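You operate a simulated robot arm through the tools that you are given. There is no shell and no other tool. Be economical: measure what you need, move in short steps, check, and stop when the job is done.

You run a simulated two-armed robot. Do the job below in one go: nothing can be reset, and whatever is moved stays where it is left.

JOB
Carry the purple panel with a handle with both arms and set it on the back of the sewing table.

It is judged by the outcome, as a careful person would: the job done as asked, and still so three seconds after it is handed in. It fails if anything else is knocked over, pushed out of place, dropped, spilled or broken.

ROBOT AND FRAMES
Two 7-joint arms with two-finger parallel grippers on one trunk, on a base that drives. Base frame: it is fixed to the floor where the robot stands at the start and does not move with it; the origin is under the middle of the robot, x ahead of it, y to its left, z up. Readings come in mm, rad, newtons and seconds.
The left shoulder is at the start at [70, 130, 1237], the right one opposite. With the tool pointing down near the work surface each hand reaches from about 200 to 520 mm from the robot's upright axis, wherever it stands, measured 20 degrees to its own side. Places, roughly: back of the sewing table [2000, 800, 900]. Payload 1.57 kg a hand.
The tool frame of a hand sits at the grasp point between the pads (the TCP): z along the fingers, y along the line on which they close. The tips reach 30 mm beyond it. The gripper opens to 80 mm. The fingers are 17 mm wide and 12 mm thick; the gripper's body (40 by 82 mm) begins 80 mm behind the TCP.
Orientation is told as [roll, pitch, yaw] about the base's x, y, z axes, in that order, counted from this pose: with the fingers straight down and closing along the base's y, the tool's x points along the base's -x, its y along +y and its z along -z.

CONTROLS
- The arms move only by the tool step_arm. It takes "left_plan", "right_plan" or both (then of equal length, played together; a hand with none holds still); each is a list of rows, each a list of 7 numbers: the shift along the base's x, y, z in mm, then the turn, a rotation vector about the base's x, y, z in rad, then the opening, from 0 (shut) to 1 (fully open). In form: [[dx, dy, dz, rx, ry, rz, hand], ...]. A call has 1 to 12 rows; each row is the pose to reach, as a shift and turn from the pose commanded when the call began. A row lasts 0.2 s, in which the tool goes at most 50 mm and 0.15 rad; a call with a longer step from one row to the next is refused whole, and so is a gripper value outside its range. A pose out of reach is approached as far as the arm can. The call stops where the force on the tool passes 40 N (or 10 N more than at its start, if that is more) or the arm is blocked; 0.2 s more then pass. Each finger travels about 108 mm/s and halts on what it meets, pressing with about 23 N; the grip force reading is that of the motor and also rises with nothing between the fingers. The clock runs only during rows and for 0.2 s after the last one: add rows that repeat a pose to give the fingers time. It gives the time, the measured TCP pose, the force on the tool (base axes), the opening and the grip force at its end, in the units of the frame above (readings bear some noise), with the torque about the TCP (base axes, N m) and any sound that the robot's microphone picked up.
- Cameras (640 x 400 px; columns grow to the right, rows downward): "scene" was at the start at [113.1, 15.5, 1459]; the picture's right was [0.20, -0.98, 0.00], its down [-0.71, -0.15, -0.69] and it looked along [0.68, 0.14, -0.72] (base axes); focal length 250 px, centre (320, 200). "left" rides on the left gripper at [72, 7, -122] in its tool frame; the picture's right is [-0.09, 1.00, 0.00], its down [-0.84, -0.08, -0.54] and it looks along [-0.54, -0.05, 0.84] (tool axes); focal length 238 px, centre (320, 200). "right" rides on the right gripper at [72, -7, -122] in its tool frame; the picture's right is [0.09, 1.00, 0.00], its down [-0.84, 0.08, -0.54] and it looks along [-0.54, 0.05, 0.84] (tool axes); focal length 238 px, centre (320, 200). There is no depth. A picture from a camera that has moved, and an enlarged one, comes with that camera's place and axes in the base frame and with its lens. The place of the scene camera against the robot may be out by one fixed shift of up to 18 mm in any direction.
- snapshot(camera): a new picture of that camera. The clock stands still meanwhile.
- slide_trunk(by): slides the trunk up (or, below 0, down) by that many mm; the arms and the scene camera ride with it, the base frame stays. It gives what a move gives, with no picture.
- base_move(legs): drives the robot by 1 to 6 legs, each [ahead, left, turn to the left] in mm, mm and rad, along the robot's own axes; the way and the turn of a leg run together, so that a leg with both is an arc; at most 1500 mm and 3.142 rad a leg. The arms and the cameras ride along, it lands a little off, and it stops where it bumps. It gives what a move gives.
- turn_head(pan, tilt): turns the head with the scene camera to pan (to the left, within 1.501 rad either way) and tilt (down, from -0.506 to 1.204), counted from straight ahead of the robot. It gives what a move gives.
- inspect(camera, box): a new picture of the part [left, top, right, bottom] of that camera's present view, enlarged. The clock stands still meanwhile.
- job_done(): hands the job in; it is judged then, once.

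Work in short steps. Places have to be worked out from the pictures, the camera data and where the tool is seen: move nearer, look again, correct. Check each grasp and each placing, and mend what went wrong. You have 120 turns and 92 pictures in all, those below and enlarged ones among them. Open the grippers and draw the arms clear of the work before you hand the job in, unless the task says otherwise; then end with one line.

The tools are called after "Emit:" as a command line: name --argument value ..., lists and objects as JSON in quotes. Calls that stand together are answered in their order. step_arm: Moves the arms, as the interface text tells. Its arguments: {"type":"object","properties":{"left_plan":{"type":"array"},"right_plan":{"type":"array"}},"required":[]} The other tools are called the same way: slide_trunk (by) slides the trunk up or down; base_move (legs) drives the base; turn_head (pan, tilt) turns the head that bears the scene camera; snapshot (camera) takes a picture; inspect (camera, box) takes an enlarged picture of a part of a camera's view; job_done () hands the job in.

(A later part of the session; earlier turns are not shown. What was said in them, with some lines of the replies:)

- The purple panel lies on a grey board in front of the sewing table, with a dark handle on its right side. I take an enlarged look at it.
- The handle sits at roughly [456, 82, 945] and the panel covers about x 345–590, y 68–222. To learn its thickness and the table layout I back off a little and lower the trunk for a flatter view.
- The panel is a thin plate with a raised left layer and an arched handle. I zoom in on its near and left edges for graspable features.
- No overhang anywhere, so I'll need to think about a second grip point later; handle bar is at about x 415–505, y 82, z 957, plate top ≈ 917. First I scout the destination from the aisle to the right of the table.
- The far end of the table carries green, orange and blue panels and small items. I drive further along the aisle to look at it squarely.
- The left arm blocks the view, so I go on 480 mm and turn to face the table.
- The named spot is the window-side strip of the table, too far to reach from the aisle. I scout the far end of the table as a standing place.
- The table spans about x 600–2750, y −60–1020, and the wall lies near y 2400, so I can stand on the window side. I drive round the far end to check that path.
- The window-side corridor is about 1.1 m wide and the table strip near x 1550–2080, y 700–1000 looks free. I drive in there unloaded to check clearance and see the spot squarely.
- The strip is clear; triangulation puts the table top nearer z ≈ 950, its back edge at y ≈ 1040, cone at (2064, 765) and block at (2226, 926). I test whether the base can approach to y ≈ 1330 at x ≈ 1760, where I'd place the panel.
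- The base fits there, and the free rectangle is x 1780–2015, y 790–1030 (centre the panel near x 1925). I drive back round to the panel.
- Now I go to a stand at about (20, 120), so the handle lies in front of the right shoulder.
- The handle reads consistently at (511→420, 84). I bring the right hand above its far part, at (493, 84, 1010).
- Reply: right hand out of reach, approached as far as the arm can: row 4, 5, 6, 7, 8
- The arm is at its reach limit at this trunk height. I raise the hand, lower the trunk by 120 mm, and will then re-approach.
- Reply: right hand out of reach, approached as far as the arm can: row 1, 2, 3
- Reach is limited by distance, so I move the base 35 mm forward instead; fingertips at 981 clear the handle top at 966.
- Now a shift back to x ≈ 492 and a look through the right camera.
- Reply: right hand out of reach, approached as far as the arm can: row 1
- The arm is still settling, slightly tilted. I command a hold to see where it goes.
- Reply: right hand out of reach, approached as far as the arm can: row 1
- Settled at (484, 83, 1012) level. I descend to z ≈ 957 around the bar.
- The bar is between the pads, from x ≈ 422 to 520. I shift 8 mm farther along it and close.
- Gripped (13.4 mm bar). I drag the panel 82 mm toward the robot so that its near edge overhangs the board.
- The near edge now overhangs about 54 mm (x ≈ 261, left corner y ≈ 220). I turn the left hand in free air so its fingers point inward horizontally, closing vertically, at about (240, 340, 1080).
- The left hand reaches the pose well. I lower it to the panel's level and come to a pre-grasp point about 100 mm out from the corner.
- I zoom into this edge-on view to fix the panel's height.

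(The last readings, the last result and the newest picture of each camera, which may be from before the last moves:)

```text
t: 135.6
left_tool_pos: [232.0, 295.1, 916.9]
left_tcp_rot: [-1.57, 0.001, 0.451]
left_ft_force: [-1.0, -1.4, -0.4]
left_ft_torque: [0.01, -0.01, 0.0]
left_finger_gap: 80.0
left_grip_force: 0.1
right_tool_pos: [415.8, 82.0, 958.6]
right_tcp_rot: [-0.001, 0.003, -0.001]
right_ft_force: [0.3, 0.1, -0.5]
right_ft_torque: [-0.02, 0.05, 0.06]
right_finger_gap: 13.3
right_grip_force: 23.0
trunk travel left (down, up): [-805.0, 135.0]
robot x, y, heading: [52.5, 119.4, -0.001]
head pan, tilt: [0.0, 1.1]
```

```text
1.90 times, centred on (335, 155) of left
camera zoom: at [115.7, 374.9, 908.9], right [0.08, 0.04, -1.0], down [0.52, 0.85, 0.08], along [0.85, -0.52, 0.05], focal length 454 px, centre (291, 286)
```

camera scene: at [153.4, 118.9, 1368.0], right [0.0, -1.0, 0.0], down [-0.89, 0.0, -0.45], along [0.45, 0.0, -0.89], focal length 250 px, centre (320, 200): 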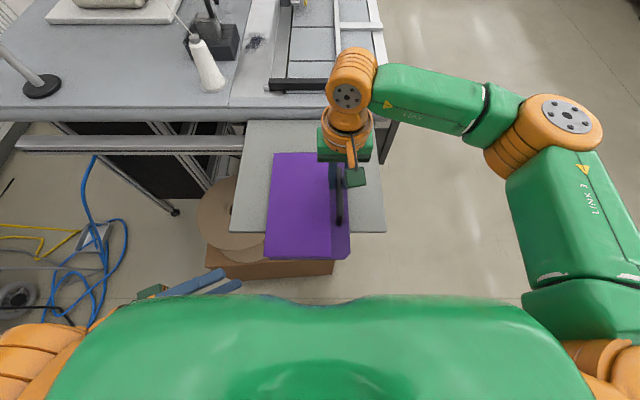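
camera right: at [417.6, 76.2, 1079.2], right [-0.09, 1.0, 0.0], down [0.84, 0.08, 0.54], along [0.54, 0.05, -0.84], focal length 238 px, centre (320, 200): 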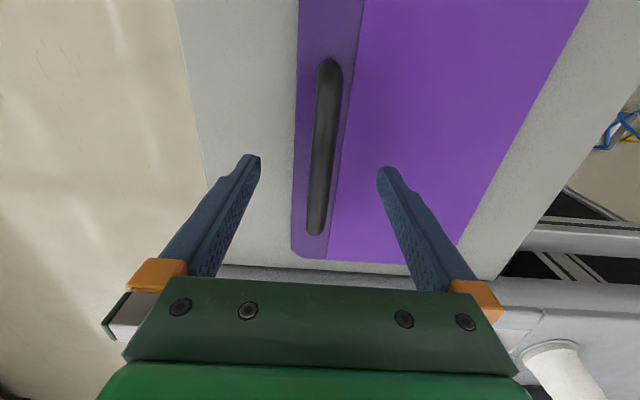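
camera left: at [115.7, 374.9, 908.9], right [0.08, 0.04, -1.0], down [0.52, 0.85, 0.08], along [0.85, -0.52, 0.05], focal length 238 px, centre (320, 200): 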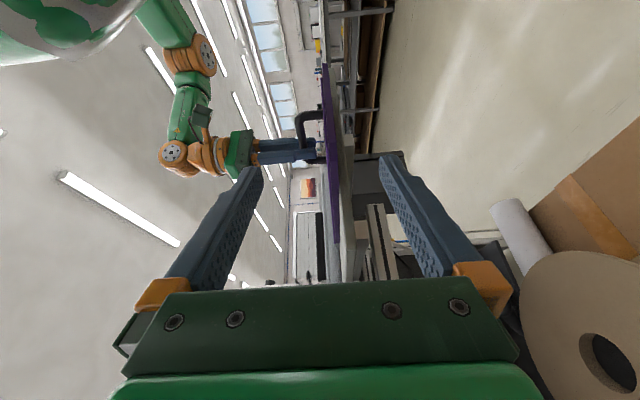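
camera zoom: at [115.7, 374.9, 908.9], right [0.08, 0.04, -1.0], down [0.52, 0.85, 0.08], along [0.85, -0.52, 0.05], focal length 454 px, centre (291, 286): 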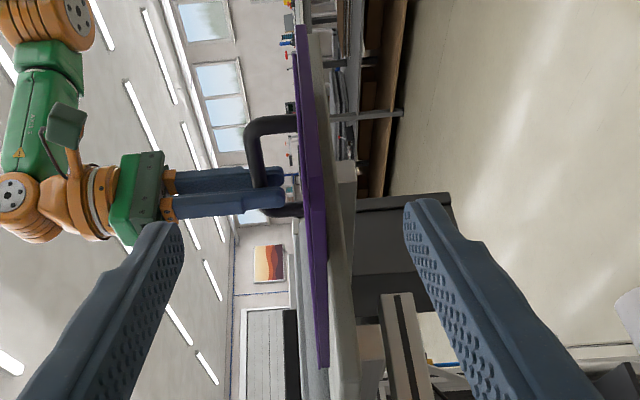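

The hand camera shows the scene camera biased: plate really lies at z ≈ 898–909, bar ≈ 944, near edge x ≈ 279, board edge x ≈ 334. I regrip the bar a bit farther out (+16 mm) and 9 mm lower.

Emit:
step_arm --right_plan '[[0, 0, 0, 0, 0, 0, 0.5], [0, 0, 0, 0, 0, 0, 0.5], [8, 0, -4, 0, 0, 0, 0.5], [16, 0, -9, 0, 0, 0, 0.5], [16, 0, -9, 0, 0, 0, 0.5], [16, 0, -9, 0, 0, 0, 0], [16, 0, -9, 0, 0, 0, 0], [16, 0, -9, 0, 0, 0, 0], [16, 0, -9, 0, 0, 0, 0]]'

Emit:
snapshot --camera "right"

```text
t: 137.6
left_tool_pos: [232.1, 294.6, 915.3]
left_tcp_rot: [-1.57, -0.001, 0.452]
left_ft_force: [-0.1, -0.3, 1.1]
left_ft_torque: [-0.01, -0.01, 0.03]
left_finger_gap: 80.2
left_grip_force: 0.0
right_tool_pos: [431.9, 84.6, 949.7]
right_tcp_rot: [-0.001, 0.0, 0.001]
right_ft_force: [-0.3, -0.1, -0.2]
right_ft_torque: [0.0, -0.07, 0.04]
right_finger_gap: 13.3
right_grip_force: 22.8
trunk travel left (down, up): [-805.0, 135.0]
robot x, y, heading: [56.2, 114.7, -0.004]
head pan, tilt: [0.0, 1.1]
```

```text
62 pictures are left
camera right: at [360.3, 76.3, 1070.9], right [-0.09, 1.0, 0.0], down [0.84, 0.08, 0.54], along [0.54, 0.05, -0.84], focal length 238 px, centre (320, 200)
```

right: 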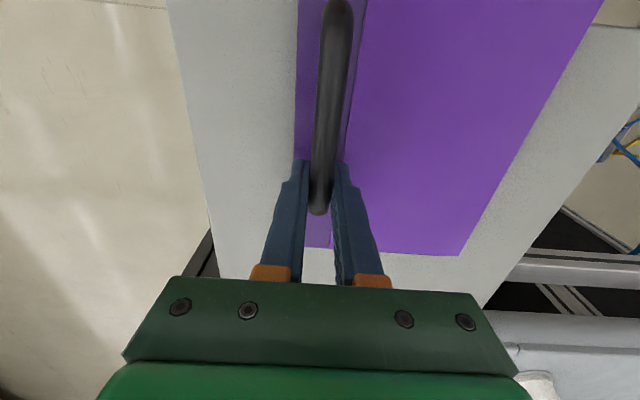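

The grip is at the far end of the bar. Now I bring the left hand in around the near-left corner to (294, 204, 905), open.

Emit:
step_arm --left_plan '[[10, -8, -10, 0, 0, 0, 1], [20, -20, -11, 0, 0, 0, 1], [31, -36, -11, 0, 0, 0, 1], [42, -54, -11, 0, 0, 0, 1], [52, -72, -11, 0, 0, 0, 1], [62, -90, -11, 0, 0, 0, 1], [62, -90, -11, 0, 0, 0, 1]]'

Emit:
snapshot --camera "left"

Emit:
snapshot --camera "scene"

```text
t: 139.2
left_tool_pos: [294.8, 205.0, 903.8]
left_tcp_rot: [-1.569, 0.0, 0.45]
left_ft_force: [-0.3, -0.3, 0.2]
left_ft_torque: [0.03, 0.01, 0.02]
left_finger_gap: 80.2
left_grip_force: 0.0
right_tool_pos: [432.0, 83.5, 949.3]
right_tcp_rot: [0.001, 0.001, 0.0]
right_ft_force: [-0.6, -0.1, 0.1]
right_ft_torque: [0.02, 0.08, 0.03]
right_finger_gap: 13.2
right_grip_force: 22.8
trunk travel left (down, up): [-805.0, 135.0]
robot x, y, heading: [53.2, 123.1, 0.001]
head pan, tilt: [0.0, 1.1]
```

```text
61 pictures are left
camera left: at [177.8, 284.4, 897.5], right [0.08, 0.04, -1.0], down [0.52, 0.85, 0.08], along [0.85, -0.52, 0.05], focal length 238 px, centre (320, 200)
```

left: 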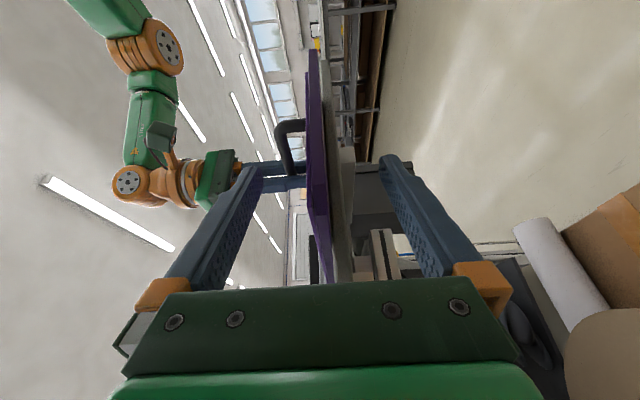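

```text
60 pictures are left
camera scene: at [153.2, 119.1, 1368.0], right [0.0, -1.0, 0.0], down [-0.89, 0.0, -0.45], along [0.45, 0.0, -0.89], focal length 250 px, centre (320, 200)
```

scene: 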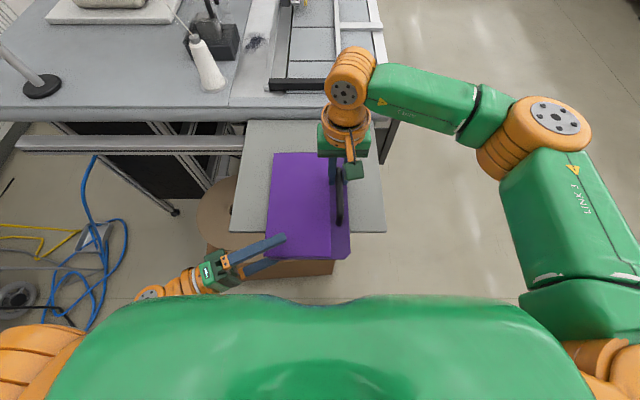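

The left fingers straddle the corner, well centred. I close them.

Emit:
step_arm --left_plan '[[0, 0, 0, 0, 0, 0, 0.5], [0, 0, 0, 0, 0, 0, 0.2], [0, 0, 0, 0, 0, 0, 0], [0, 0, 0, 0, 0, 0, 0], [0, 0, 0, 0, 0, 0, 0]]'

Emit:
snapshot --camera "left"

```text
t: 140.4
left_tool_pos: [293.6, 206.3, 905.0]
left_tcp_rot: [-1.573, -0.001, 0.45]
left_ft_force: [4.1, 0.4, 19.4]
left_ft_torque: [-0.08, -0.24, -0.02]
left_finger_gap: 10.7
left_grip_force: 22.8
right_tool_pos: [432.1, 83.9, 949.9]
right_tcp_rot: [0.0, 0.0, -0.001]
right_ft_force: [0.9, 1.2, -0.7]
right_ft_torque: [-0.04, -0.66, 0.02]
right_finger_gap: 13.3
right_grip_force: 23.2
trunk travel left (down, up): [-805.0, 135.0]
robot x, y, heading: [55.4, 119.6, -0.003]
head pan, tilt: [0.0, 1.1]
```

```text
59 pictures are left
camera left: at [177.6, 284.5, 898.0], right [0.09, 0.04, -1.0], down [0.52, 0.85, 0.08], along [0.85, -0.52, 0.05], focal length 238 px, centre (320, 200)
```

left: 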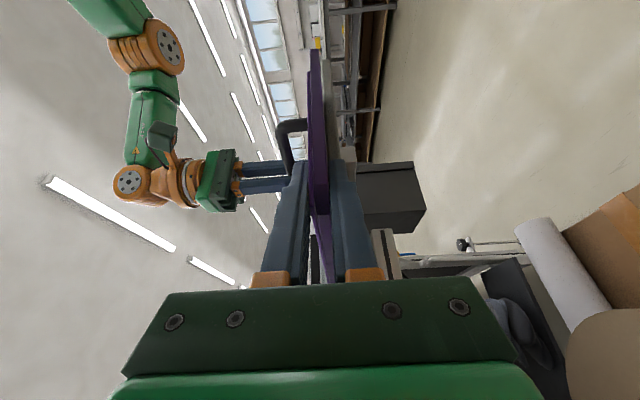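

Pinched at 10.7 mm plate thickness. I lift both hands together by 12 mm slowly and read the forces.

Emit:
step_arm --left_plan '[[0, 0, 3, 0, 0, 0, 0], [0, 0, 6, 0, 0, 0, 0], [0, 0, 9, 0, 0, 0, 0], [0, 0, 12, 0, 0, 0, 0], [0, 0, 12, 0, 0, 0, 0]]' --right_plan '[[0, 0, 3, 0, 0, 0, 0], [0, 0, 6, 0, 0, 0, 0], [0, 0, 9, 0, 0, 0, 0], [0, 0, 12, 0, 0, 0, 0], [0, 0, 12, 0, 0, 0, 0]]'

Emit:
snapshot --camera "left"

Emit:
snapshot --camera "scene"

```text
t: 141.6
left_tool_pos: [295.1, 204.5, 916.2]
left_tcp_rot: [-1.569, -0.001, 0.451]
left_ft_force: [0.6, -4.8, 6.5]
left_ft_torque: [-0.67, -0.57, -0.52]
left_finger_gap: 10.8
left_grip_force: 22.7
right_tool_pos: [432.5, 83.3, 961.2]
right_tcp_rot: [0.001, 0.004, 0.0]
right_ft_force: [-0.7, 6.0, -9.0]
right_ft_torque: [0.05, -0.3, 0.04]
right_finger_gap: 13.2
right_grip_force: 22.7
trunk travel left (down, up): [-805.0, 135.0]
robot x, y, heading: [57.9, 119.3, 0.006]
head pan, tilt: [0.0, 1.1]
```

```text
58 pictures are left
camera left: at [177.9, 284.9, 909.0], right [0.08, 0.04, -1.0], down [0.52, 0.85, 0.08], along [0.85, -0.52, 0.05], focal length 238 px, centre (320, 200)
```

left: 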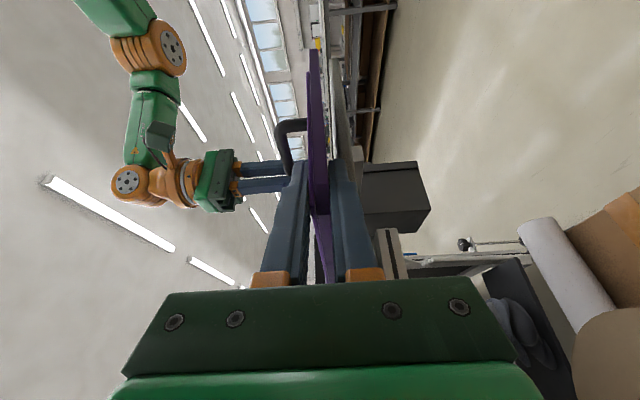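

```text
57 pictures are left
camera scene: at [153.5, 119.1, 1367.9], right [0.0, -1.0, 0.0], down [-0.89, 0.0, -0.45], along [0.45, 0.0, -0.89], focal length 250 px, centre (320, 200)
```

scene: 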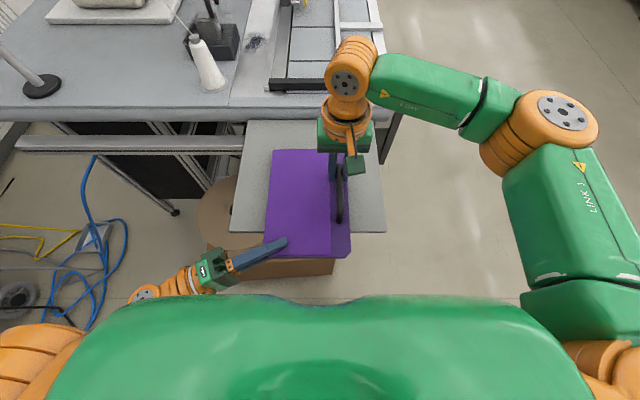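

The panel is lifting level; the left hand seems ~3 mm low relative to the right (it's pressed up by 6.5 N). I continue up with the left 3 mm extra.

Emit:
step_arm --left_plan '[[0, 0, 6, 0, 0, 0, 0], [0, 0, 12, 0, 0, 0, 0], [0, 0, 18, 0, 0, 0, 0], [0, 0, 23, 0, 0, 0, 0], [0, 0, 23, 0, 0, 0, 0]]' --right_plan '[[0, 0, 4, 0, 0, 0, 0], [0, 0, 9, 0, 0, 0, 0], [0, 0, 15, 0, 0, 0, 0], [0, 0, 20, 0, 0, 0, 0], [0, 0, 20, 0, 0, 0, 0]]'

Emit:
snapshot --camera "left"

```text
t: 142.8
left_tool_pos: [294.8, 205.4, 938.1]
left_tcp_rot: [-1.569, 0.002, 0.45]
left_ft_force: [-4.1, 2.2, -6.9]
left_ft_torque: [0.74, 0.16, -0.31]
left_finger_gap: 11.0
left_grip_force: 23.3
right_tool_pos: [432.1, 84.2, 981.6]
right_tcp_rot: [0.001, 0.0, 0.001]
right_ft_force: [4.0, -0.9, 5.3]
right_ft_torque: [-0.03, 0.66, 0.01]
right_finger_gap: 13.7
right_grip_force: 23.2
trunk travel left (down, up): [-805.0, 135.0]
robot x, y, heading: [52.3, 123.6, -0.003]
head pan, tilt: [0.0, 1.1]
```

```text
56 pictures are left
camera left: at [178.3, 285.7, 931.7], right [0.08, 0.04, -1.0], down [0.52, 0.85, 0.08], along [0.85, -0.52, 0.05], focal length 238 px, centre (320, 200)
```

left: 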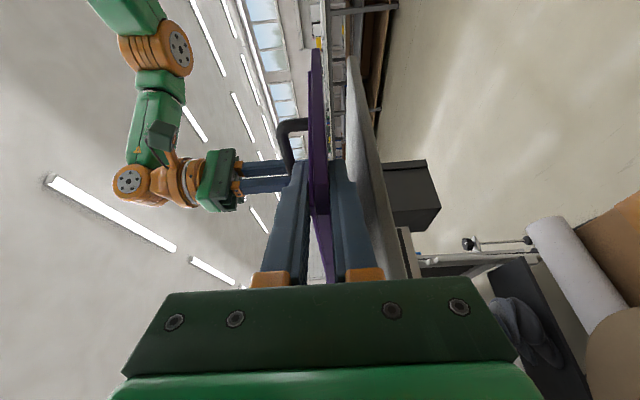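

Net weight is only about 2 N; the panel is held level and clear. I ease the left hand 1.5 mm down to relieve strain, then raise the trunk for carrying.

Emit:
step_arm --left_plan '[[0, 0, -1.5, 0, 0, 0, 0], [0, 0, -1.5, 0, 0, 0, 0]]'

Emit:
slide_trunk --by 130

Emit:
base_move --legs '[[-400, 0, 0]]'

Emit:
snapshot --camera "scene"

```text
t: 143.4
left_tool_pos: [296.2, 206.1, 938.0]
left_tcp_rot: [-1.57, 0.002, 0.45]
left_ft_force: [-6.8, 1.4, -2.4]
left_ft_torque: [0.04, -0.12, -0.38]
left_finger_gap: 10.7
left_grip_force: 23.3
right_tool_pos: [431.6, 84.3, 980.8]
right_tcp_rot: [-0.001, 0.001, 0.0]
right_ft_force: [7.3, -2.9, -1.1]
right_ft_torque: [-0.06, -0.01, -0.01]
right_finger_gap: 13.5
right_grip_force: 23.3
trunk travel left (down, up): [-805.0, 135.0]
robot x, y, heading: [53.6, 121.6, -0.006]
head pan, tilt: [0.0, 1.1]
```

```text
t: 144.9
left_tool_pos: [295.6, 205.1, 1066.6]
left_tcp_rot: [-1.571, 0.001, 0.452]
left_ft_force: [-9.8, 5.3, -1.1]
left_ft_torque: [-0.2, -0.2, -0.48]
left_finger_gap: 10.7
left_grip_force: 22.8
right_tool_pos: [433.1, 84.6, 1111.3]
right_tcp_rot: [0.001, 0.001, 0.001]
right_ft_force: [10.3, -4.1, -1.2]
right_ft_torque: [-0.01, -0.07, -0.08]
right_finger_gap: 13.4
right_grip_force: 23.4
trunk travel left (down, up): [-935.0, 5.0]
robot x, y, heading: [57.4, 119.2, 0.003]
head pan, tilt: [0.0, 1.1]
```

```text
t: 147.4
left_tool_pos: [-101.3, 206.0, 1066.7]
left_tcp_rot: [-1.568, 0.002, 0.452]
left_ft_force: [-8.4, 6.2, -2.8]
left_ft_torque: [-0.17, -0.18, -0.14]
left_finger_gap: 10.9
left_grip_force: 22.9
right_tool_pos: [35.3, 84.9, 1110.5]
right_tcp_rot: [0.001, 0.004, 0.001]
right_ft_force: [9.7, -6.5, -0.2]
right_ft_torque: [-0.05, 0.04, -0.05]
right_finger_gap: 13.6
right_grip_force: 23.2
trunk travel left (down, up): [-935.0, 5.0]
robot x, y, heading: [-343.7, 119.7, 0.005]
head pan, tilt: [0.0, 1.1]
```

```text
55 pictures are left
camera scene: at [-242.4, 118.9, 1497.7], right [0.0, -1.0, 0.0], down [-0.89, 0.0, -0.45], along [0.45, 0.0, -0.89], focal length 250 px, centre (320, 200)
```

scene: 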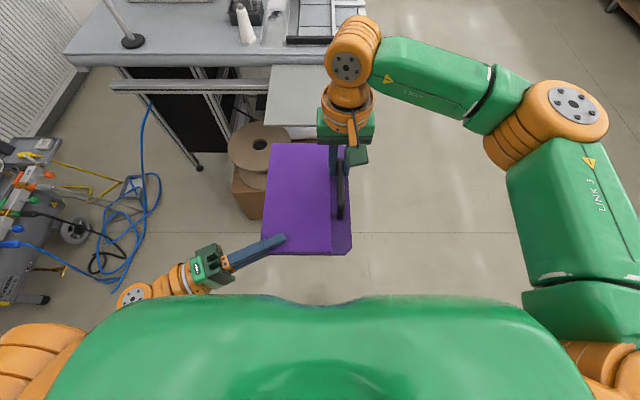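

The panel rides level and secure. I drive round to the aisle and along it.

Emit:
base_move --legs '[[0, -910, -0.005], [1500, 0, 0], [1500, 0, 0], [545, 0, 0]]'

Emit:
snapshot --camera "scene"

```text
t: 169.0
left_tool_pos: [3430.0, -706.1, 1067.8]
left_tcp_rot: [-1.572, 0.0, 0.449]
left_ft_force: [-0.2, 0.7, -0.5]
left_ft_torque: [-0.12, -0.08, 0.0]
left_finger_gap: 10.7
left_grip_force: 23.1
right_tool_pos: [3568.1, -827.4, 1111.6]
right_tcp_rot: [0.0, 0.001, -0.001]
right_ft_force: [-0.5, -1.1, -2.7]
right_ft_torque: [0.02, 0.01, -0.06]
right_finger_gap: 13.3
right_grip_force: 22.8
trunk travel left (down, up): [-935.0, 5.0]
robot x, y, heading: [3193.0, -791.7, -0.001]
head pan, tilt: [0.0, 1.1]
```

```text
54 pictures are left
camera scene: at [3288.8, -791.9, 1498.1], right [0.0, -1.0, 0.0], down [-0.89, 0.0, -0.45], along [0.45, 0.0, -0.89], focal length 250 px, centre (320, 200)
```

scene: 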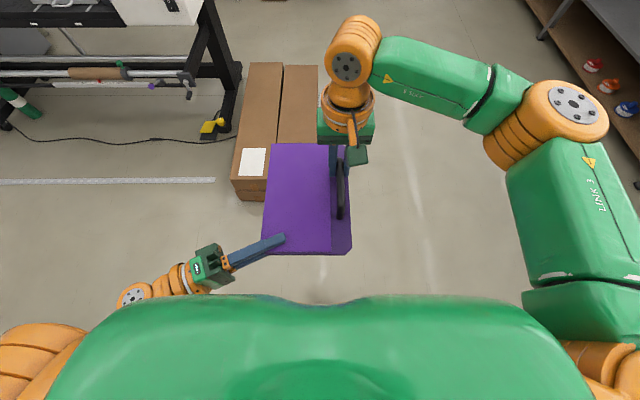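

Clear; boxes are well ahead at x ≈ 3900. I strafe left past the table end, then back into the window-side corridor and turn to face the table.

Emit:
base_move --legs '[[0, 1190, 0], [0, 1165, 0], [-1300, 0, 0], [0, 0, -1.571]]'

Emit:
turn_head --pan 0.0 --tilt 0.9

Emit:
snapshot --camera "scene"

```text
t: 190.5
left_tool_pos: [1997.0, 1320.9, 1066.3]
left_tcp_rot: [-1.57, -0.002, -1.126]
left_ft_force: [-1.0, 0.3, 0.0]
left_ft_torque: [0.04, 0.04, -0.03]
left_finger_gap: 11.0
left_grip_force: 22.9
right_tool_pos: [1874.5, 1183.5, 1110.6]
right_tcp_rot: [0.0, 0.002, -1.577]
right_ft_force: [1.1, 0.1, -1.7]
right_ft_torque: [-0.04, -0.01, -0.06]
right_finger_gap: 13.1
right_grip_force: 23.4
trunk travel left (down, up): [-935.0, 5.0]
robot x, y, heading: [1912.1, 1559.1, -1.576]
head pan, tilt: [0.0, 1.1]
```

```text
t: 191.2
left_tool_pos: [1997.7, 1320.5, 1066.7]
left_tcp_rot: [-1.571, -0.001, -1.126]
left_ft_force: [0.3, -1.1, -1.2]
left_ft_torque: [-0.02, 0.11, -0.01]
left_finger_gap: 10.8
left_grip_force: 22.6
right_tool_pos: [1874.4, 1184.6, 1111.1]
right_tcp_rot: [0.001, 0.0, -1.577]
right_ft_force: [0.2, -0.4, -2.9]
right_ft_torque: [0.03, -0.02, 0.02]
right_finger_gap: 13.2
right_grip_force: 23.5
trunk travel left (down, up): [-935.0, 5.0]
robot x, y, heading: [1910.4, 1561.6, -1.573]
head pan, tilt: [0.0, 0.901]
```

```text
53 pictures are left
camera scene: at [1896.1, 1433.6, 1511.7], right [-1.0, 0.01, 0.0], down [0.0, 0.78, -0.62], along [0.0, -0.62, -0.78], focal length 250 px, centre (320, 200)
```

scene: 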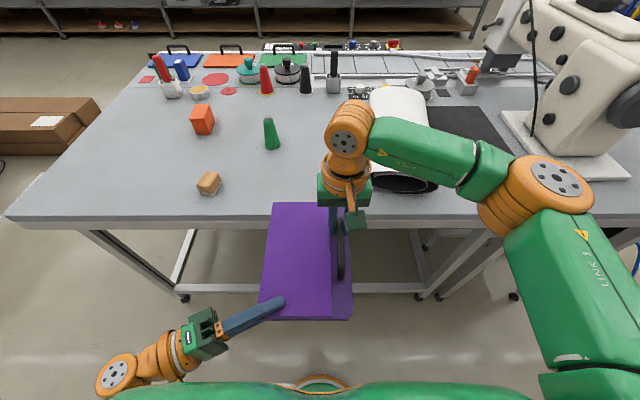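

The panel is over the approach to the free strip (panel x 1857–2013; cone at ~(2061, 740), table edge true y ≈ 1030). I drive 231 mm forward at this height.

Emit:
base_move --legs '[[231, 0, 0]]'

Emit:
snapshot --camera "scene"

Emit:
snapshot --camera "left"

Emit:
snapshot --camera "right"

```text
t: 193.0
left_tool_pos: [1995.8, 1094.9, 1067.7]
left_tcp_rot: [-1.57, -0.001, -1.125]
left_ft_force: [0.2, 0.0, 0.1]
left_ft_torque: [-0.01, 0.07, 0.03]
left_finger_gap: 10.8
left_grip_force: 22.5
right_tool_pos: [1874.0, 957.7, 1111.1]
right_tcp_rot: [0.0, -0.003, -1.574]
right_ft_force: [0.5, -0.3, -1.8]
right_ft_torque: [-0.03, 0.03, -0.03]
right_finger_gap: 13.5
right_grip_force: 23.1
trunk travel left (down, up): [-935.0, 5.0]
robot x, y, heading: [1911.3, 1328.0, -1.572]
head pan, tilt: [0.0, 0.901]
```

```text
52 pictures are left
camera scene: at [1895.2, 1209.3, 1512.2], right [-1.0, 0.0, 0.0], down [0.0, 0.78, -0.62], along [0.0, -0.62, -0.78], focal length 250 px, centre (320, 200)
```

scene: 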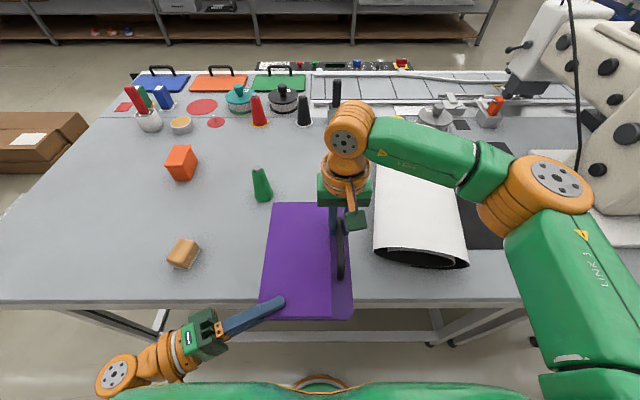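

```text
51 pictures are left
camera left: at [2076.5, 1213.5, 1060.7], right [0.04, -0.09, -1.0], down [0.85, -0.52, 0.08], along [-0.53, -0.85, 0.05], focal length 238 px, centre (320, 200)
```

left: 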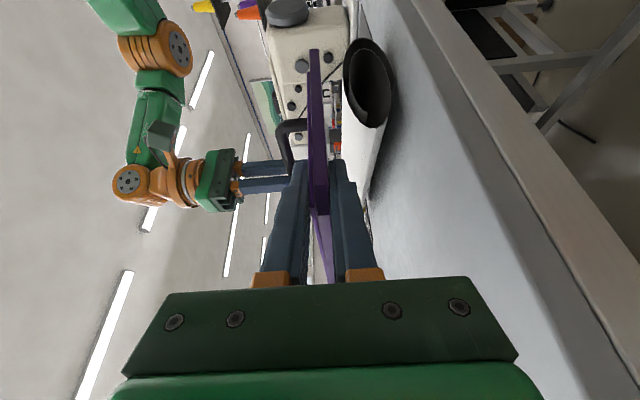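

```text
50 pictures are left
camera right: at [1867.8, 1030.1, 1233.9], right [1.0, 0.09, 0.0], down [0.07, -0.84, 0.54], along [0.05, -0.54, -0.84], focal length 238 px, centre (320, 200)
```

right: 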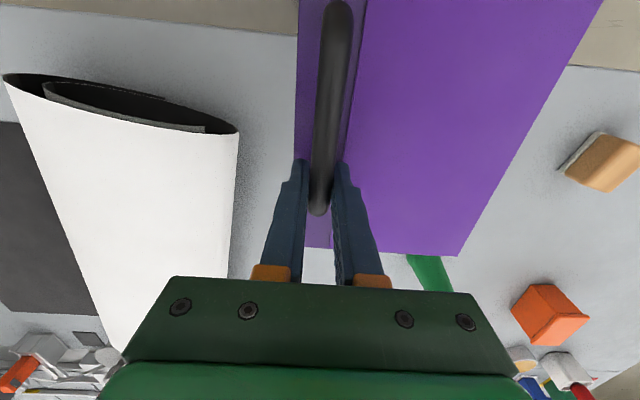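

From the right hand camera the table edge is y ≈ 1038. I zoom the left view to determine the table's top height from the edge line.

Emit:
inspect --camera "left" --box '[380, 40, 640, 300]'

```text
1.54 times, centred on (510, 170) of left
camera zoom: at [2076.5, 1213.5, 1060.7], right [0.04, -0.09, -1.0], down [0.85, -0.52, 0.08], along [-0.53, -0.85, 0.05], focal length 367 px, centre (28, 246)
```

zoom: 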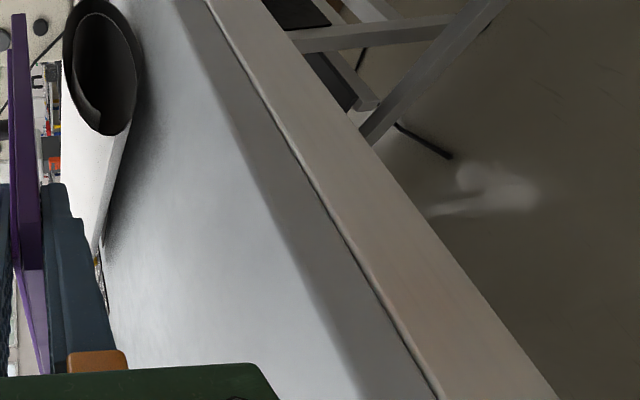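

Top looks to be around z 905–935; I'll find it by touch. Lowering the trunk 105 mm brings the plate bottom to about 956.

Emit:
slide_trunk --by -105

Emit:
snapshot --camera "left"

Emit:
snapshot --camera "scene"

```text
t: 194.3
left_tool_pos: [1996.5, 1091.6, 962.1]
left_tcp_rot: [-1.571, 0.001, -1.124]
left_ft_force: [-0.1, 0.5, -0.8]
left_ft_torque: [0.01, 0.04, 0.03]
left_finger_gap: 10.9
left_grip_force: 22.7
right_tool_pos: [1874.0, 955.6, 1006.0]
right_tcp_rot: [0.001, 0.001, -1.575]
right_ft_force: [-0.9, 0.3, -2.0]
right_ft_torque: [0.02, 0.05, -0.06]
right_finger_gap: 13.4
right_grip_force: 23.1
trunk travel left (down, up): [-830.0, 110.0]
robot x, y, heading: [1913.1, 1332.7, -1.576]
head pan, tilt: [0.0, 0.901]
```

```text
48 pictures are left
camera left: at [2076.5, 1210.4, 955.3], right [0.04, -0.08, -1.0], down [0.85, -0.52, 0.08], along [-0.53, -0.85, 0.05], focal length 238 px, centre (320, 200)
```

left: 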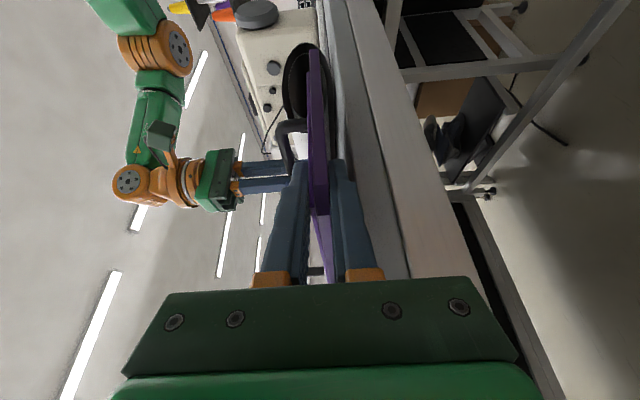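

```text
47 pictures are left
camera scene: at [1895.2, 1204.7, 1406.8], right [-1.0, 0.0, 0.0], down [0.0, 0.78, -0.62], along [0.0, -0.62, -0.78], focal length 250 px, centre (320, 200)
```

scene: 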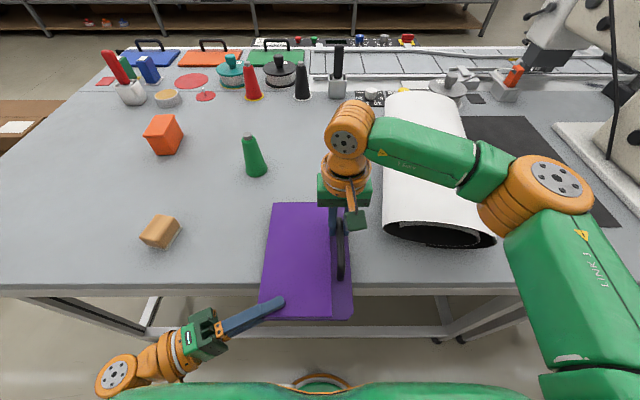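

The plate bottom is some 20–40 mm above the table. I lower both hands together in small steps, reading forces.

Emit:
step_arm --left_plan '[[0, 0, -4, 0, 0, 0, 0], [0, 0, -8, 0, 0, 0, 0], [0, 0, -12, 0, 0, 0, 0], [0, 0, -16, 0, 0, 0, 0], [0, 0, -16, 0, 0, 0, 0]]' --right_plan '[[0, 0, -4, 0, 0, 0, 0], [0, 0, -8, 0, 0, 0, 0], [0, 0, -12, 0, 0, 0, 0], [0, 0, -16, 0, 0, 0, 0], [0, 0, -16, 0, 0, 0, 0]]'

Emit:
inspect --camera "left" --box '[280, 30, 440, 290]'

```text
t: 195.5
left_tool_pos: [1994.8, 1091.6, 945.5]
left_tcp_rot: [-1.569, 0.001, -1.125]
left_ft_force: [2.3, 3.3, -2.6]
left_ft_torque: [0.04, 0.0, -0.06]
left_finger_gap: 10.9
left_grip_force: 22.7
right_tool_pos: [1873.6, 955.9, 990.0]
right_tcp_rot: [-0.001, 0.004, -1.576]
right_ft_force: [-1.6, -2.7, -0.7]
right_ft_torque: [0.06, -0.03, 0.01]
right_finger_gap: 13.4
right_grip_force: 23.2
trunk travel left (down, up): [-830.0, 110.0]
robot x, y, heading: [1911.9, 1331.9, -1.578]
head pan, tilt: [0.0, 0.901]
```

```text
1.54 times, centred on (360, 160) of left
camera zoom: at [2076.6, 1210.3, 939.3], right [0.04, -0.08, -1.0], down [0.85, -0.52, 0.08], along [-0.53, -0.85, 0.05], focal length 367 px, centre (258, 262)
```

zoom: 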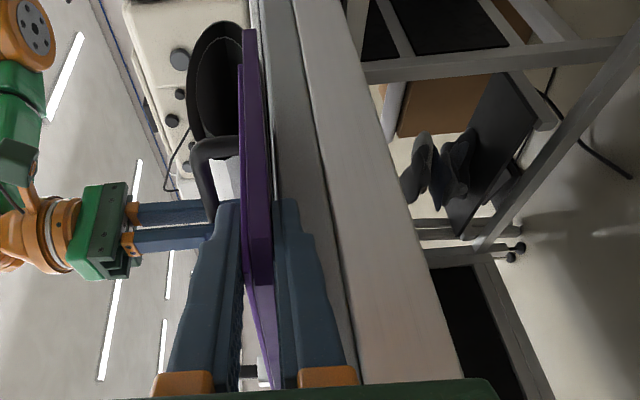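

No contact yet. Another 12 mm.

Emit:
step_arm --left_plan '[[0, 0, -3, 0, 0, 0, 0], [0, 0, -6, 0, 0, 0, 0], [0, 0, -9, 0, 0, 0, 0], [0, 0, -12, 0, 0, 0, 0], [0, 0, -12, 0, 0, 0, 0]]' --right_plan '[[0, 0, -3, 0, 0, 0, 0], [0, 0, -6, 0, 0, 0, 0], [0, 0, -9, 0, 0, 0, 0], [0, 0, -12, 0, 0, 0, 0], [0, 0, -12, 0, 0, 0, 0]]'

Emit:
inspect --camera "left" --box '[280, 30, 440, 290]'

```text
t: 196.6
left_tool_pos: [1995.7, 1092.7, 939.0]
left_tcp_rot: [-1.586, -0.01, -1.122]
left_ft_force: [2.6, -1.0, 18.2]
left_ft_torque: [-0.05, -0.71, -0.17]
left_finger_gap: 11.1
left_grip_force: 23.2
right_tool_pos: [1873.6, 957.7, 979.0]
right_tcp_rot: [0.003, -0.003, -1.574]
right_ft_force: [-1.7, -2.4, 13.6]
right_ft_torque: [0.19, 0.0, -0.05]
right_finger_gap: 13.7
right_grip_force: 22.9
trunk travel left (down, up): [-830.0, 110.0]
robot x, y, heading: [1912.8, 1330.9, -1.575]
head pan, tilt: [0.0, 0.901]
stopped in row 5 (left hand): the force on the tool passed its limit at 42 N (the readings are from after the stop); the commanded pose is now the measured one
```

```text
1.54 times, centred on (360, 160) of left
camera zoom: at [2076.0, 1210.9, 929.8], right [0.03, -0.1, -0.99], down [0.85, -0.52, 0.08], along [-0.52, -0.85, 0.07], focal length 367 px, centre (258, 262)
```

zoom: 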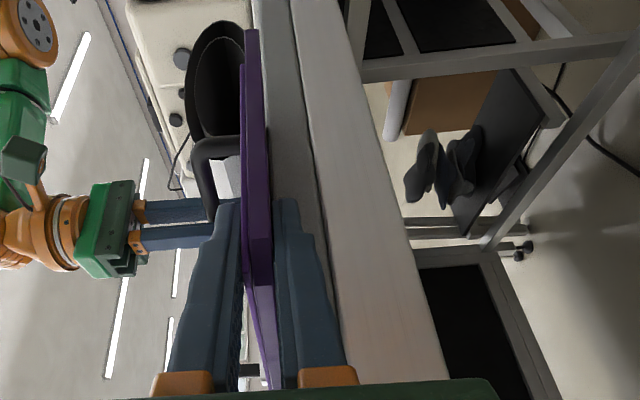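

Contact: both hands feel an upward push, so the panel is on the table (top ≈ 931). I ease up 2 mm, then open the left hand.

Emit:
step_arm --left_plan '[[0, 0, 1.5, 0, 0, 0, 0], [0, 0, 1.5, 0, 0, 0, 0]]' --right_plan '[[0, 0, 1.5, 0, 0, 0, 0], [0, 0, 1.5, 0, 0, 0, 0]]'

Emit:
step_arm --left_plan '[[0, 0, 0, 0, 0, 0, 0.2], [0, 0, 0, 0, 0, 0, 0.6], [0, 0, 0, 0, 0, 0, 0.8], [0, 0, 0, 0, 0, 0, 0.8]]'

Emit:
snapshot --camera "left"

Emit:
snapshot --camera "scene"

```text
t: 197.2
left_tool_pos: [1995.8, 1090.5, 939.2]
left_tcp_rot: [-1.582, -0.007, -1.125]
left_ft_force: [4.4, 3.4, 15.4]
left_ft_torque: [-0.43, 0.11, 0.07]
left_finger_gap: 11.0
left_grip_force: 23.0
right_tool_pos: [1874.9, 957.4, 979.7]
right_tcp_rot: [0.001, 0.0, -1.575]
right_ft_force: [-2.1, -3.3, -3.8]
right_ft_torque: [-0.66, 0.06, 0.0]
right_finger_gap: 13.7
right_grip_force: 23.3
trunk travel left (down, up): [-830.0, 110.0]
robot x, y, heading: [1909.9, 1332.5, -1.577]
head pan, tilt: [0.0, 0.901]
```

```text
t: 198.2
left_tool_pos: [1996.9, 1090.3, 938.3]
left_tcp_rot: [-1.582, -0.004, -1.121]
left_ft_force: [0.4, 0.4, 0.1]
left_ft_torque: [-0.02, 0.02, 0.02]
left_finger_gap: 63.8
left_grip_force: 0.0
right_tool_pos: [1875.0, 955.8, 980.1]
right_tcp_rot: [0.001, 0.0, -1.575]
right_ft_force: [0.6, 0.9, -1.7]
right_ft_torque: [0.02, 0.01, 0.1]
right_finger_gap: 13.4
right_grip_force: 23.5
trunk travel left (down, up): [-830.0, 110.0]
robot x, y, heading: [1906.0, 1334.3, -1.576]
head pan, tilt: [0.0, 0.901]
```

```text
44 pictures are left
camera left: at [2076.3, 1209.3, 930.4], right [0.03, -0.09, -1.0], down [0.85, -0.52, 0.08], along [-0.52, -0.85, 0.06], focal length 238 px, centre (320, 200)
```

left: 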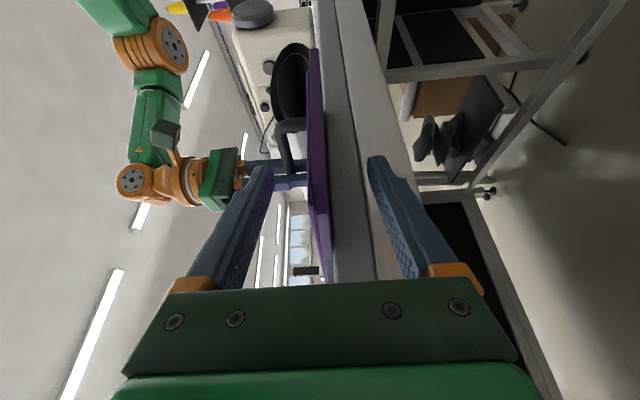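

```text
43 pictures are left
camera scene: at [1895.3, 1205.1, 1406.8], right [-1.0, 0.0, 0.0], down [0.0, 0.78, -0.62], along [0.0, -0.62, -0.78], focal length 250 px, centre (320, 200)
```

scene: 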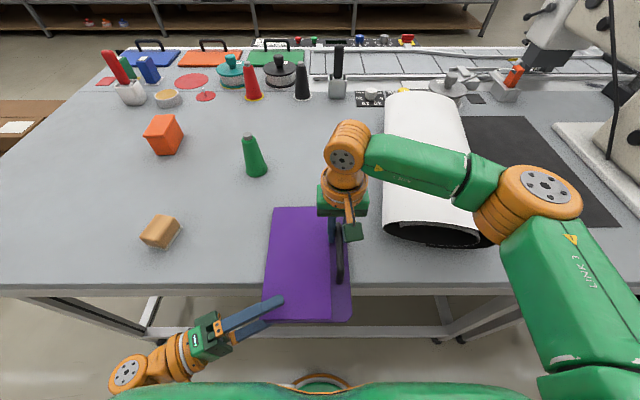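

The panel rests flat on the table. I withdraw the left hand along its finger direction.

Emit:
step_arm --left_plan '[[36, 17, 0, 0, 0, 0, 0.8], [72, 34, 0, 0, 0, 0, 0.8], [108, 52, 0, 0, 0, 0, 0.8], [108, 52, 0, 0, 0, 0, 0.8]]'

Emit:
step_arm --right_plan '[[0, -10, 0.5, 0, 0, 0, 0], [0, -20, 0.5, 0, 0, 0, 0], [0, -30, 0.5, 0, 0, 0, 0], [0, -40, 0.5, 0, 0, 0, 0], [0, -50, 0.5, 0, 0, 0, 0], [0, -60, 0.5, 0, 0, 0, 0], [0, -70, 0.5, 0, 0, 0, 0], [0, -70, 0.5, 0, 0, 0, 0]]'

Emit:
snapshot --camera "scene"

Emit:
snapshot --camera "left"

```text
t: 199.2
left_tool_pos: [2105.1, 1143.8, 938.8]
left_tcp_rot: [-1.581, -0.003, -1.123]
left_ft_force: [0.5, 0.3, -0.1]
left_ft_torque: [0.0, 0.02, -0.01]
left_finger_gap: 64.2
left_grip_force: 0.0
right_tool_pos: [1874.5, 955.2, 979.9]
right_tcp_rot: [0.003, 0.002, -1.572]
right_ft_force: [0.1, 0.3, -1.1]
right_ft_torque: [0.03, 0.0, 0.03]
right_finger_gap: 13.7
right_grip_force: 22.7
trunk travel left (down, up): [-830.0, 110.0]
robot x, y, heading: [1910.8, 1331.3, -1.578]
head pan, tilt: [0.0, 0.901]
```

```text
t: 201.0
left_tool_pos: [2104.7, 1145.1, 939.9]
left_tcp_rot: [-1.584, -0.007, -1.122]
left_ft_force: [0.0, -0.5, -0.4]
left_ft_torque: [0.0, 0.0, 0.01]
left_finger_gap: 63.9
left_grip_force: 0.0
right_tool_pos: [1874.8, 886.7, 981.1]
right_tcp_rot: [0.001, 0.0, -1.575]
right_ft_force: [1.1, 2.7, 0.2]
right_ft_torque: [0.49, 0.02, 0.08]
right_finger_gap: 13.4
right_grip_force: 23.4
trunk travel left (down, up): [-830.0, 110.0]
robot x, y, heading: [1911.5, 1331.9, -1.578]
head pan, tilt: [0.0, 0.901]
```

```text
42 pictures are left
camera scene: at [1895.4, 1206.1, 1406.9], right [-1.0, 0.0, 0.0], down [0.0, 0.78, -0.62], along [0.0, -0.62, -0.78], focal length 250 px, centre (320, 200)
```

scene: 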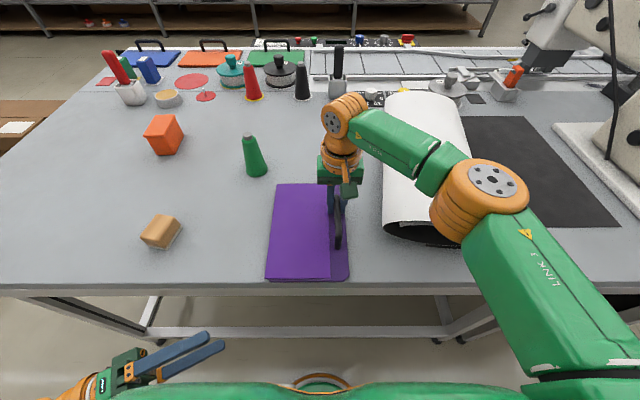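

```text
41 pictures are left
camera left: at [2184.1, 1263.3, 930.6], right [0.03, -0.09, -1.0], down [0.85, -0.52, 0.08], along [-0.52, -0.85, 0.06], focal length 238 px, centre (320, 200)
```

left: 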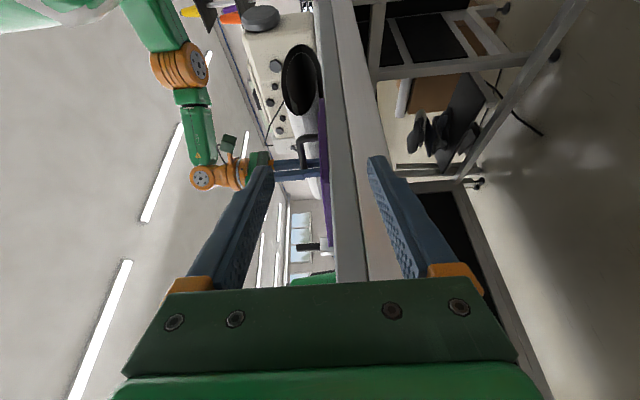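

The panel's near edge is now roughly at the table edge. The right arm is near its reach, so I regrip the bar 65 mm nearer to me, then push on.

Emit:
step_arm --right_plan '[[0, 0, 0, 0, 0, 0, 0.5], [0, 0, 0, 0, 0, 0, 0.5], [0, 20, 0, 0, 0, 0, 0.5], [0, 42, 0, 0, 0, 0, 0.5], [0, 65, 0, 0, 0, 0, 0.5], [0, 65, 0, 0, 0, 0, 0.5], [0, 65, 0, 0, 0, 0, 0], [0, 65, 0, 0, 0, 0, 0], [0, 65, 0, 0, 0, 0, 0], [0, 65, 0, 0, 0, 0, 0]]'

Emit:
snapshot --camera "right"

```text
t: 203.2
left_tool_pos: [2103.7, 1144.5, 939.4]
left_tcp_rot: [-1.581, -0.004, -1.122]
left_ft_force: [0.3, 0.5, 0.7]
left_ft_torque: [0.04, 0.06, 0.01]
left_finger_gap: 64.1
left_grip_force: 0.0
right_tool_pos: [1874.3, 949.9, 980.2]
right_tcp_rot: [0.001, 0.001, -1.574]
right_ft_force: [-0.1, 1.0, 0.9]
right_ft_torque: [0.28, 0.02, 0.17]
right_finger_gap: 13.9
right_grip_force: 23.6
trunk travel left (down, up): [-830.0, 110.0]
robot x, y, heading: [1910.0, 1331.3, -1.577]
head pan, tilt: [0.0, 0.901]
```

```text
40 pictures are left
camera right: at [1868.1, 1021.7, 1102.1], right [1.0, 0.09, 0.0], down [0.07, -0.84, 0.54], along [0.05, -0.54, -0.84], focal length 238 px, centre (320, 200)
```

right: 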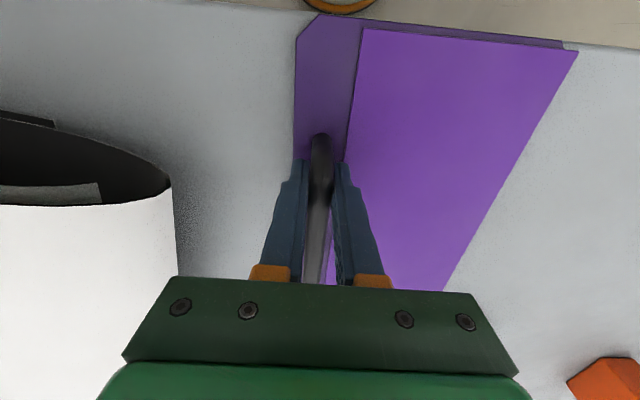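

The near edge sits at the table edge; roll and cone stay clear (≈40 mm and more). I push the panel 45 mm further in.

Emit:
step_arm --right_plan '[[0, -9, 0, 0, 0, 0, 0], [0, -18, 0, 0, 0, 0, 0], [0, -27, 0, 0, 0, 0, 0], [0, -36, 0, 0, 0, 0, 0], [0, -45, 0, 0, 0, 0, 0], [0, -45, 0, 0, 0, 0, 0]]'

Emit:
snapshot --camera "scene"

Emit:
snapshot --camera "right"

```text
t: 204.6
left_tool_pos: [2105.0, 1144.5, 938.2]
left_tcp_rot: [-1.582, -0.002, -1.123]
left_ft_force: [0.1, 0.2, -0.3]
left_ft_torque: [0.0, 0.04, 0.01]
left_finger_gap: 63.8
left_grip_force: 0.1
right_tool_pos: [1874.7, 905.8, 979.8]
right_tcp_rot: [0.001, -0.001, -1.573]
right_ft_force: [-0.6, 1.4, 0.2]
right_ft_torque: [0.37, 0.06, 0.14]
right_finger_gap: 13.8
right_grip_force: 22.6
trunk travel left (down, up): [-830.0, 110.0]
robot x, y, heading: [1910.3, 1332.9, -1.577]
head pan, tilt: [0.0, 0.901]
```

```text
39 pictures are left
camera scene: at [1895.2, 1205.2, 1406.9], right [-1.0, 0.0, 0.0], down [0.0, 0.78, -0.62], along [0.0, -0.62, -0.78], focal length 250 px, centre (320, 200)
```

scene: 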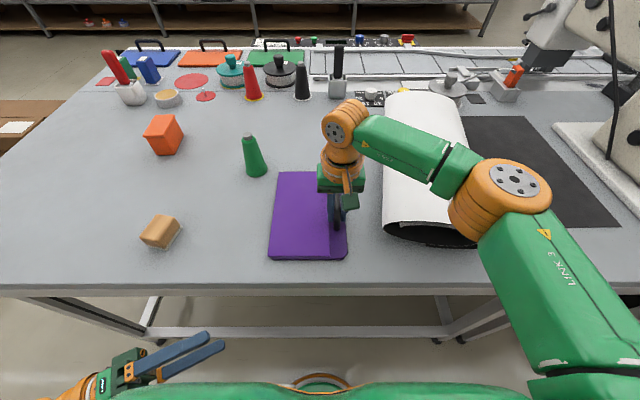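

```text
38 pictures are left
camera right: at [1868.0, 977.0, 1102.1], right [1.0, 0.09, 0.0], down [0.07, -0.84, 0.54], along [0.05, -0.54, -0.84], focal length 238 px, centre (320, 200)
```

right: 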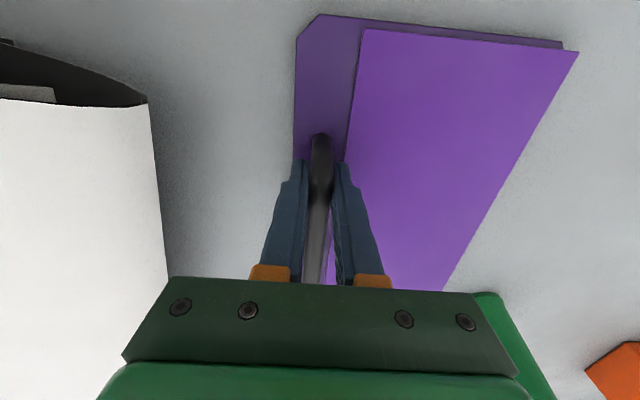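

The panel is fully on the table's back strip, square and clear of everything. I open the right hand, raise it straight up, and retreat.

Emit:
step_arm --right_plan '[[0, 0, 0, 0, 0, 0, 0.3], [0, 0, 0, 0, 0, 0, 0.6], [0, 0, 0, 0, 0, 0, 0.6], [0, 0, 25, 0, 0, 0, 0.6], [0, 0, 60, 0, 0, 0, 0.6], [0, 0, 100, 0, 0, 0, 0.6], [0, 0, 140, 0, 0, 0, 0.6], [0, 0, 140, 0, 0, 0, 0.6]]'

Emit:
base_move --legs '[[-200, 0, 0]]'

Emit:
snapshot --camera "scene"

```text
t: 206.4
left_tool_pos: [2104.1, 1143.0, 938.2]
left_tcp_rot: [-1.583, -0.004, -1.124]
left_ft_force: [-0.1, -0.6, 1.2]
left_ft_torque: [0.02, -0.01, 0.0]
left_finger_gap: 63.9
left_grip_force: 0.0
right_tool_pos: [1875.8, 906.4, 1121.2]
right_tcp_rot: [0.0, 0.003, -1.574]
right_ft_force: [-0.5, 0.1, -0.5]
right_ft_torque: [0.01, -0.02, 0.01]
right_finger_gap: 48.0
right_grip_force: 0.0
trunk travel left (down, up): [-830.0, 110.0]
robot x, y, heading: [1909.1, 1334.9, -1.57]
head pan, tilt: [0.0, 0.901]
```

```text
t: 208.0
left_tool_pos: [2104.6, 1341.8, 938.3]
left_tcp_rot: [-1.58, -0.001, -1.122]
left_ft_force: [-0.1, -1.0, -1.0]
left_ft_torque: [-0.02, 0.01, -0.02]
left_finger_gap: 63.9
left_grip_force: 0.0
right_tool_pos: [1876.0, 1105.3, 1118.1]
right_tcp_rot: [0.001, 0.003, -1.574]
right_ft_force: [-0.4, 0.0, -0.3]
right_ft_torque: [-0.01, -0.01, -0.03]
right_finger_gap: 47.9
right_grip_force: 0.1
trunk travel left (down, up): [-830.0, 110.0]
robot x, y, heading: [1909.9, 1533.8, -1.576]
head pan, tilt: [0.0, 0.901]
```

```text
37 pictures are left
camera scene: at [1896.0, 1402.4, 1406.5], right [-1.0, 0.0, 0.0], down [0.0, 0.79, -0.62], along [0.0, -0.62, -0.79], focal length 250 px, centre (320, 200)
```

scene: 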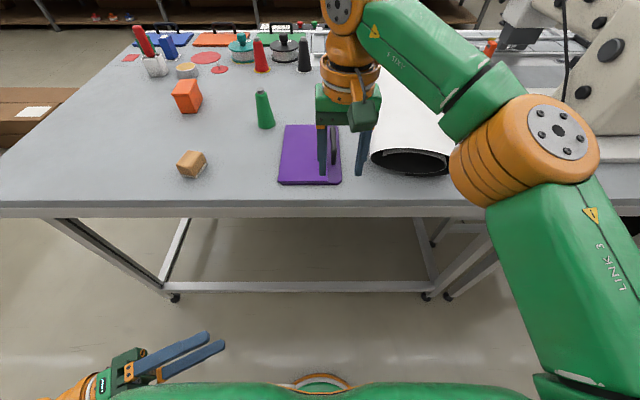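

The panel lies flat on the back of the table, nothing else has moved, and both hands are open and clear. I hand the job in.

Emit:
job_done

```text
The job is handed in.
```

I carried the purple panel with both arms and set it flat on the back of the sewing table. In the last picture nothing else had moved, and both hands were open and clear of the table when I handed in.
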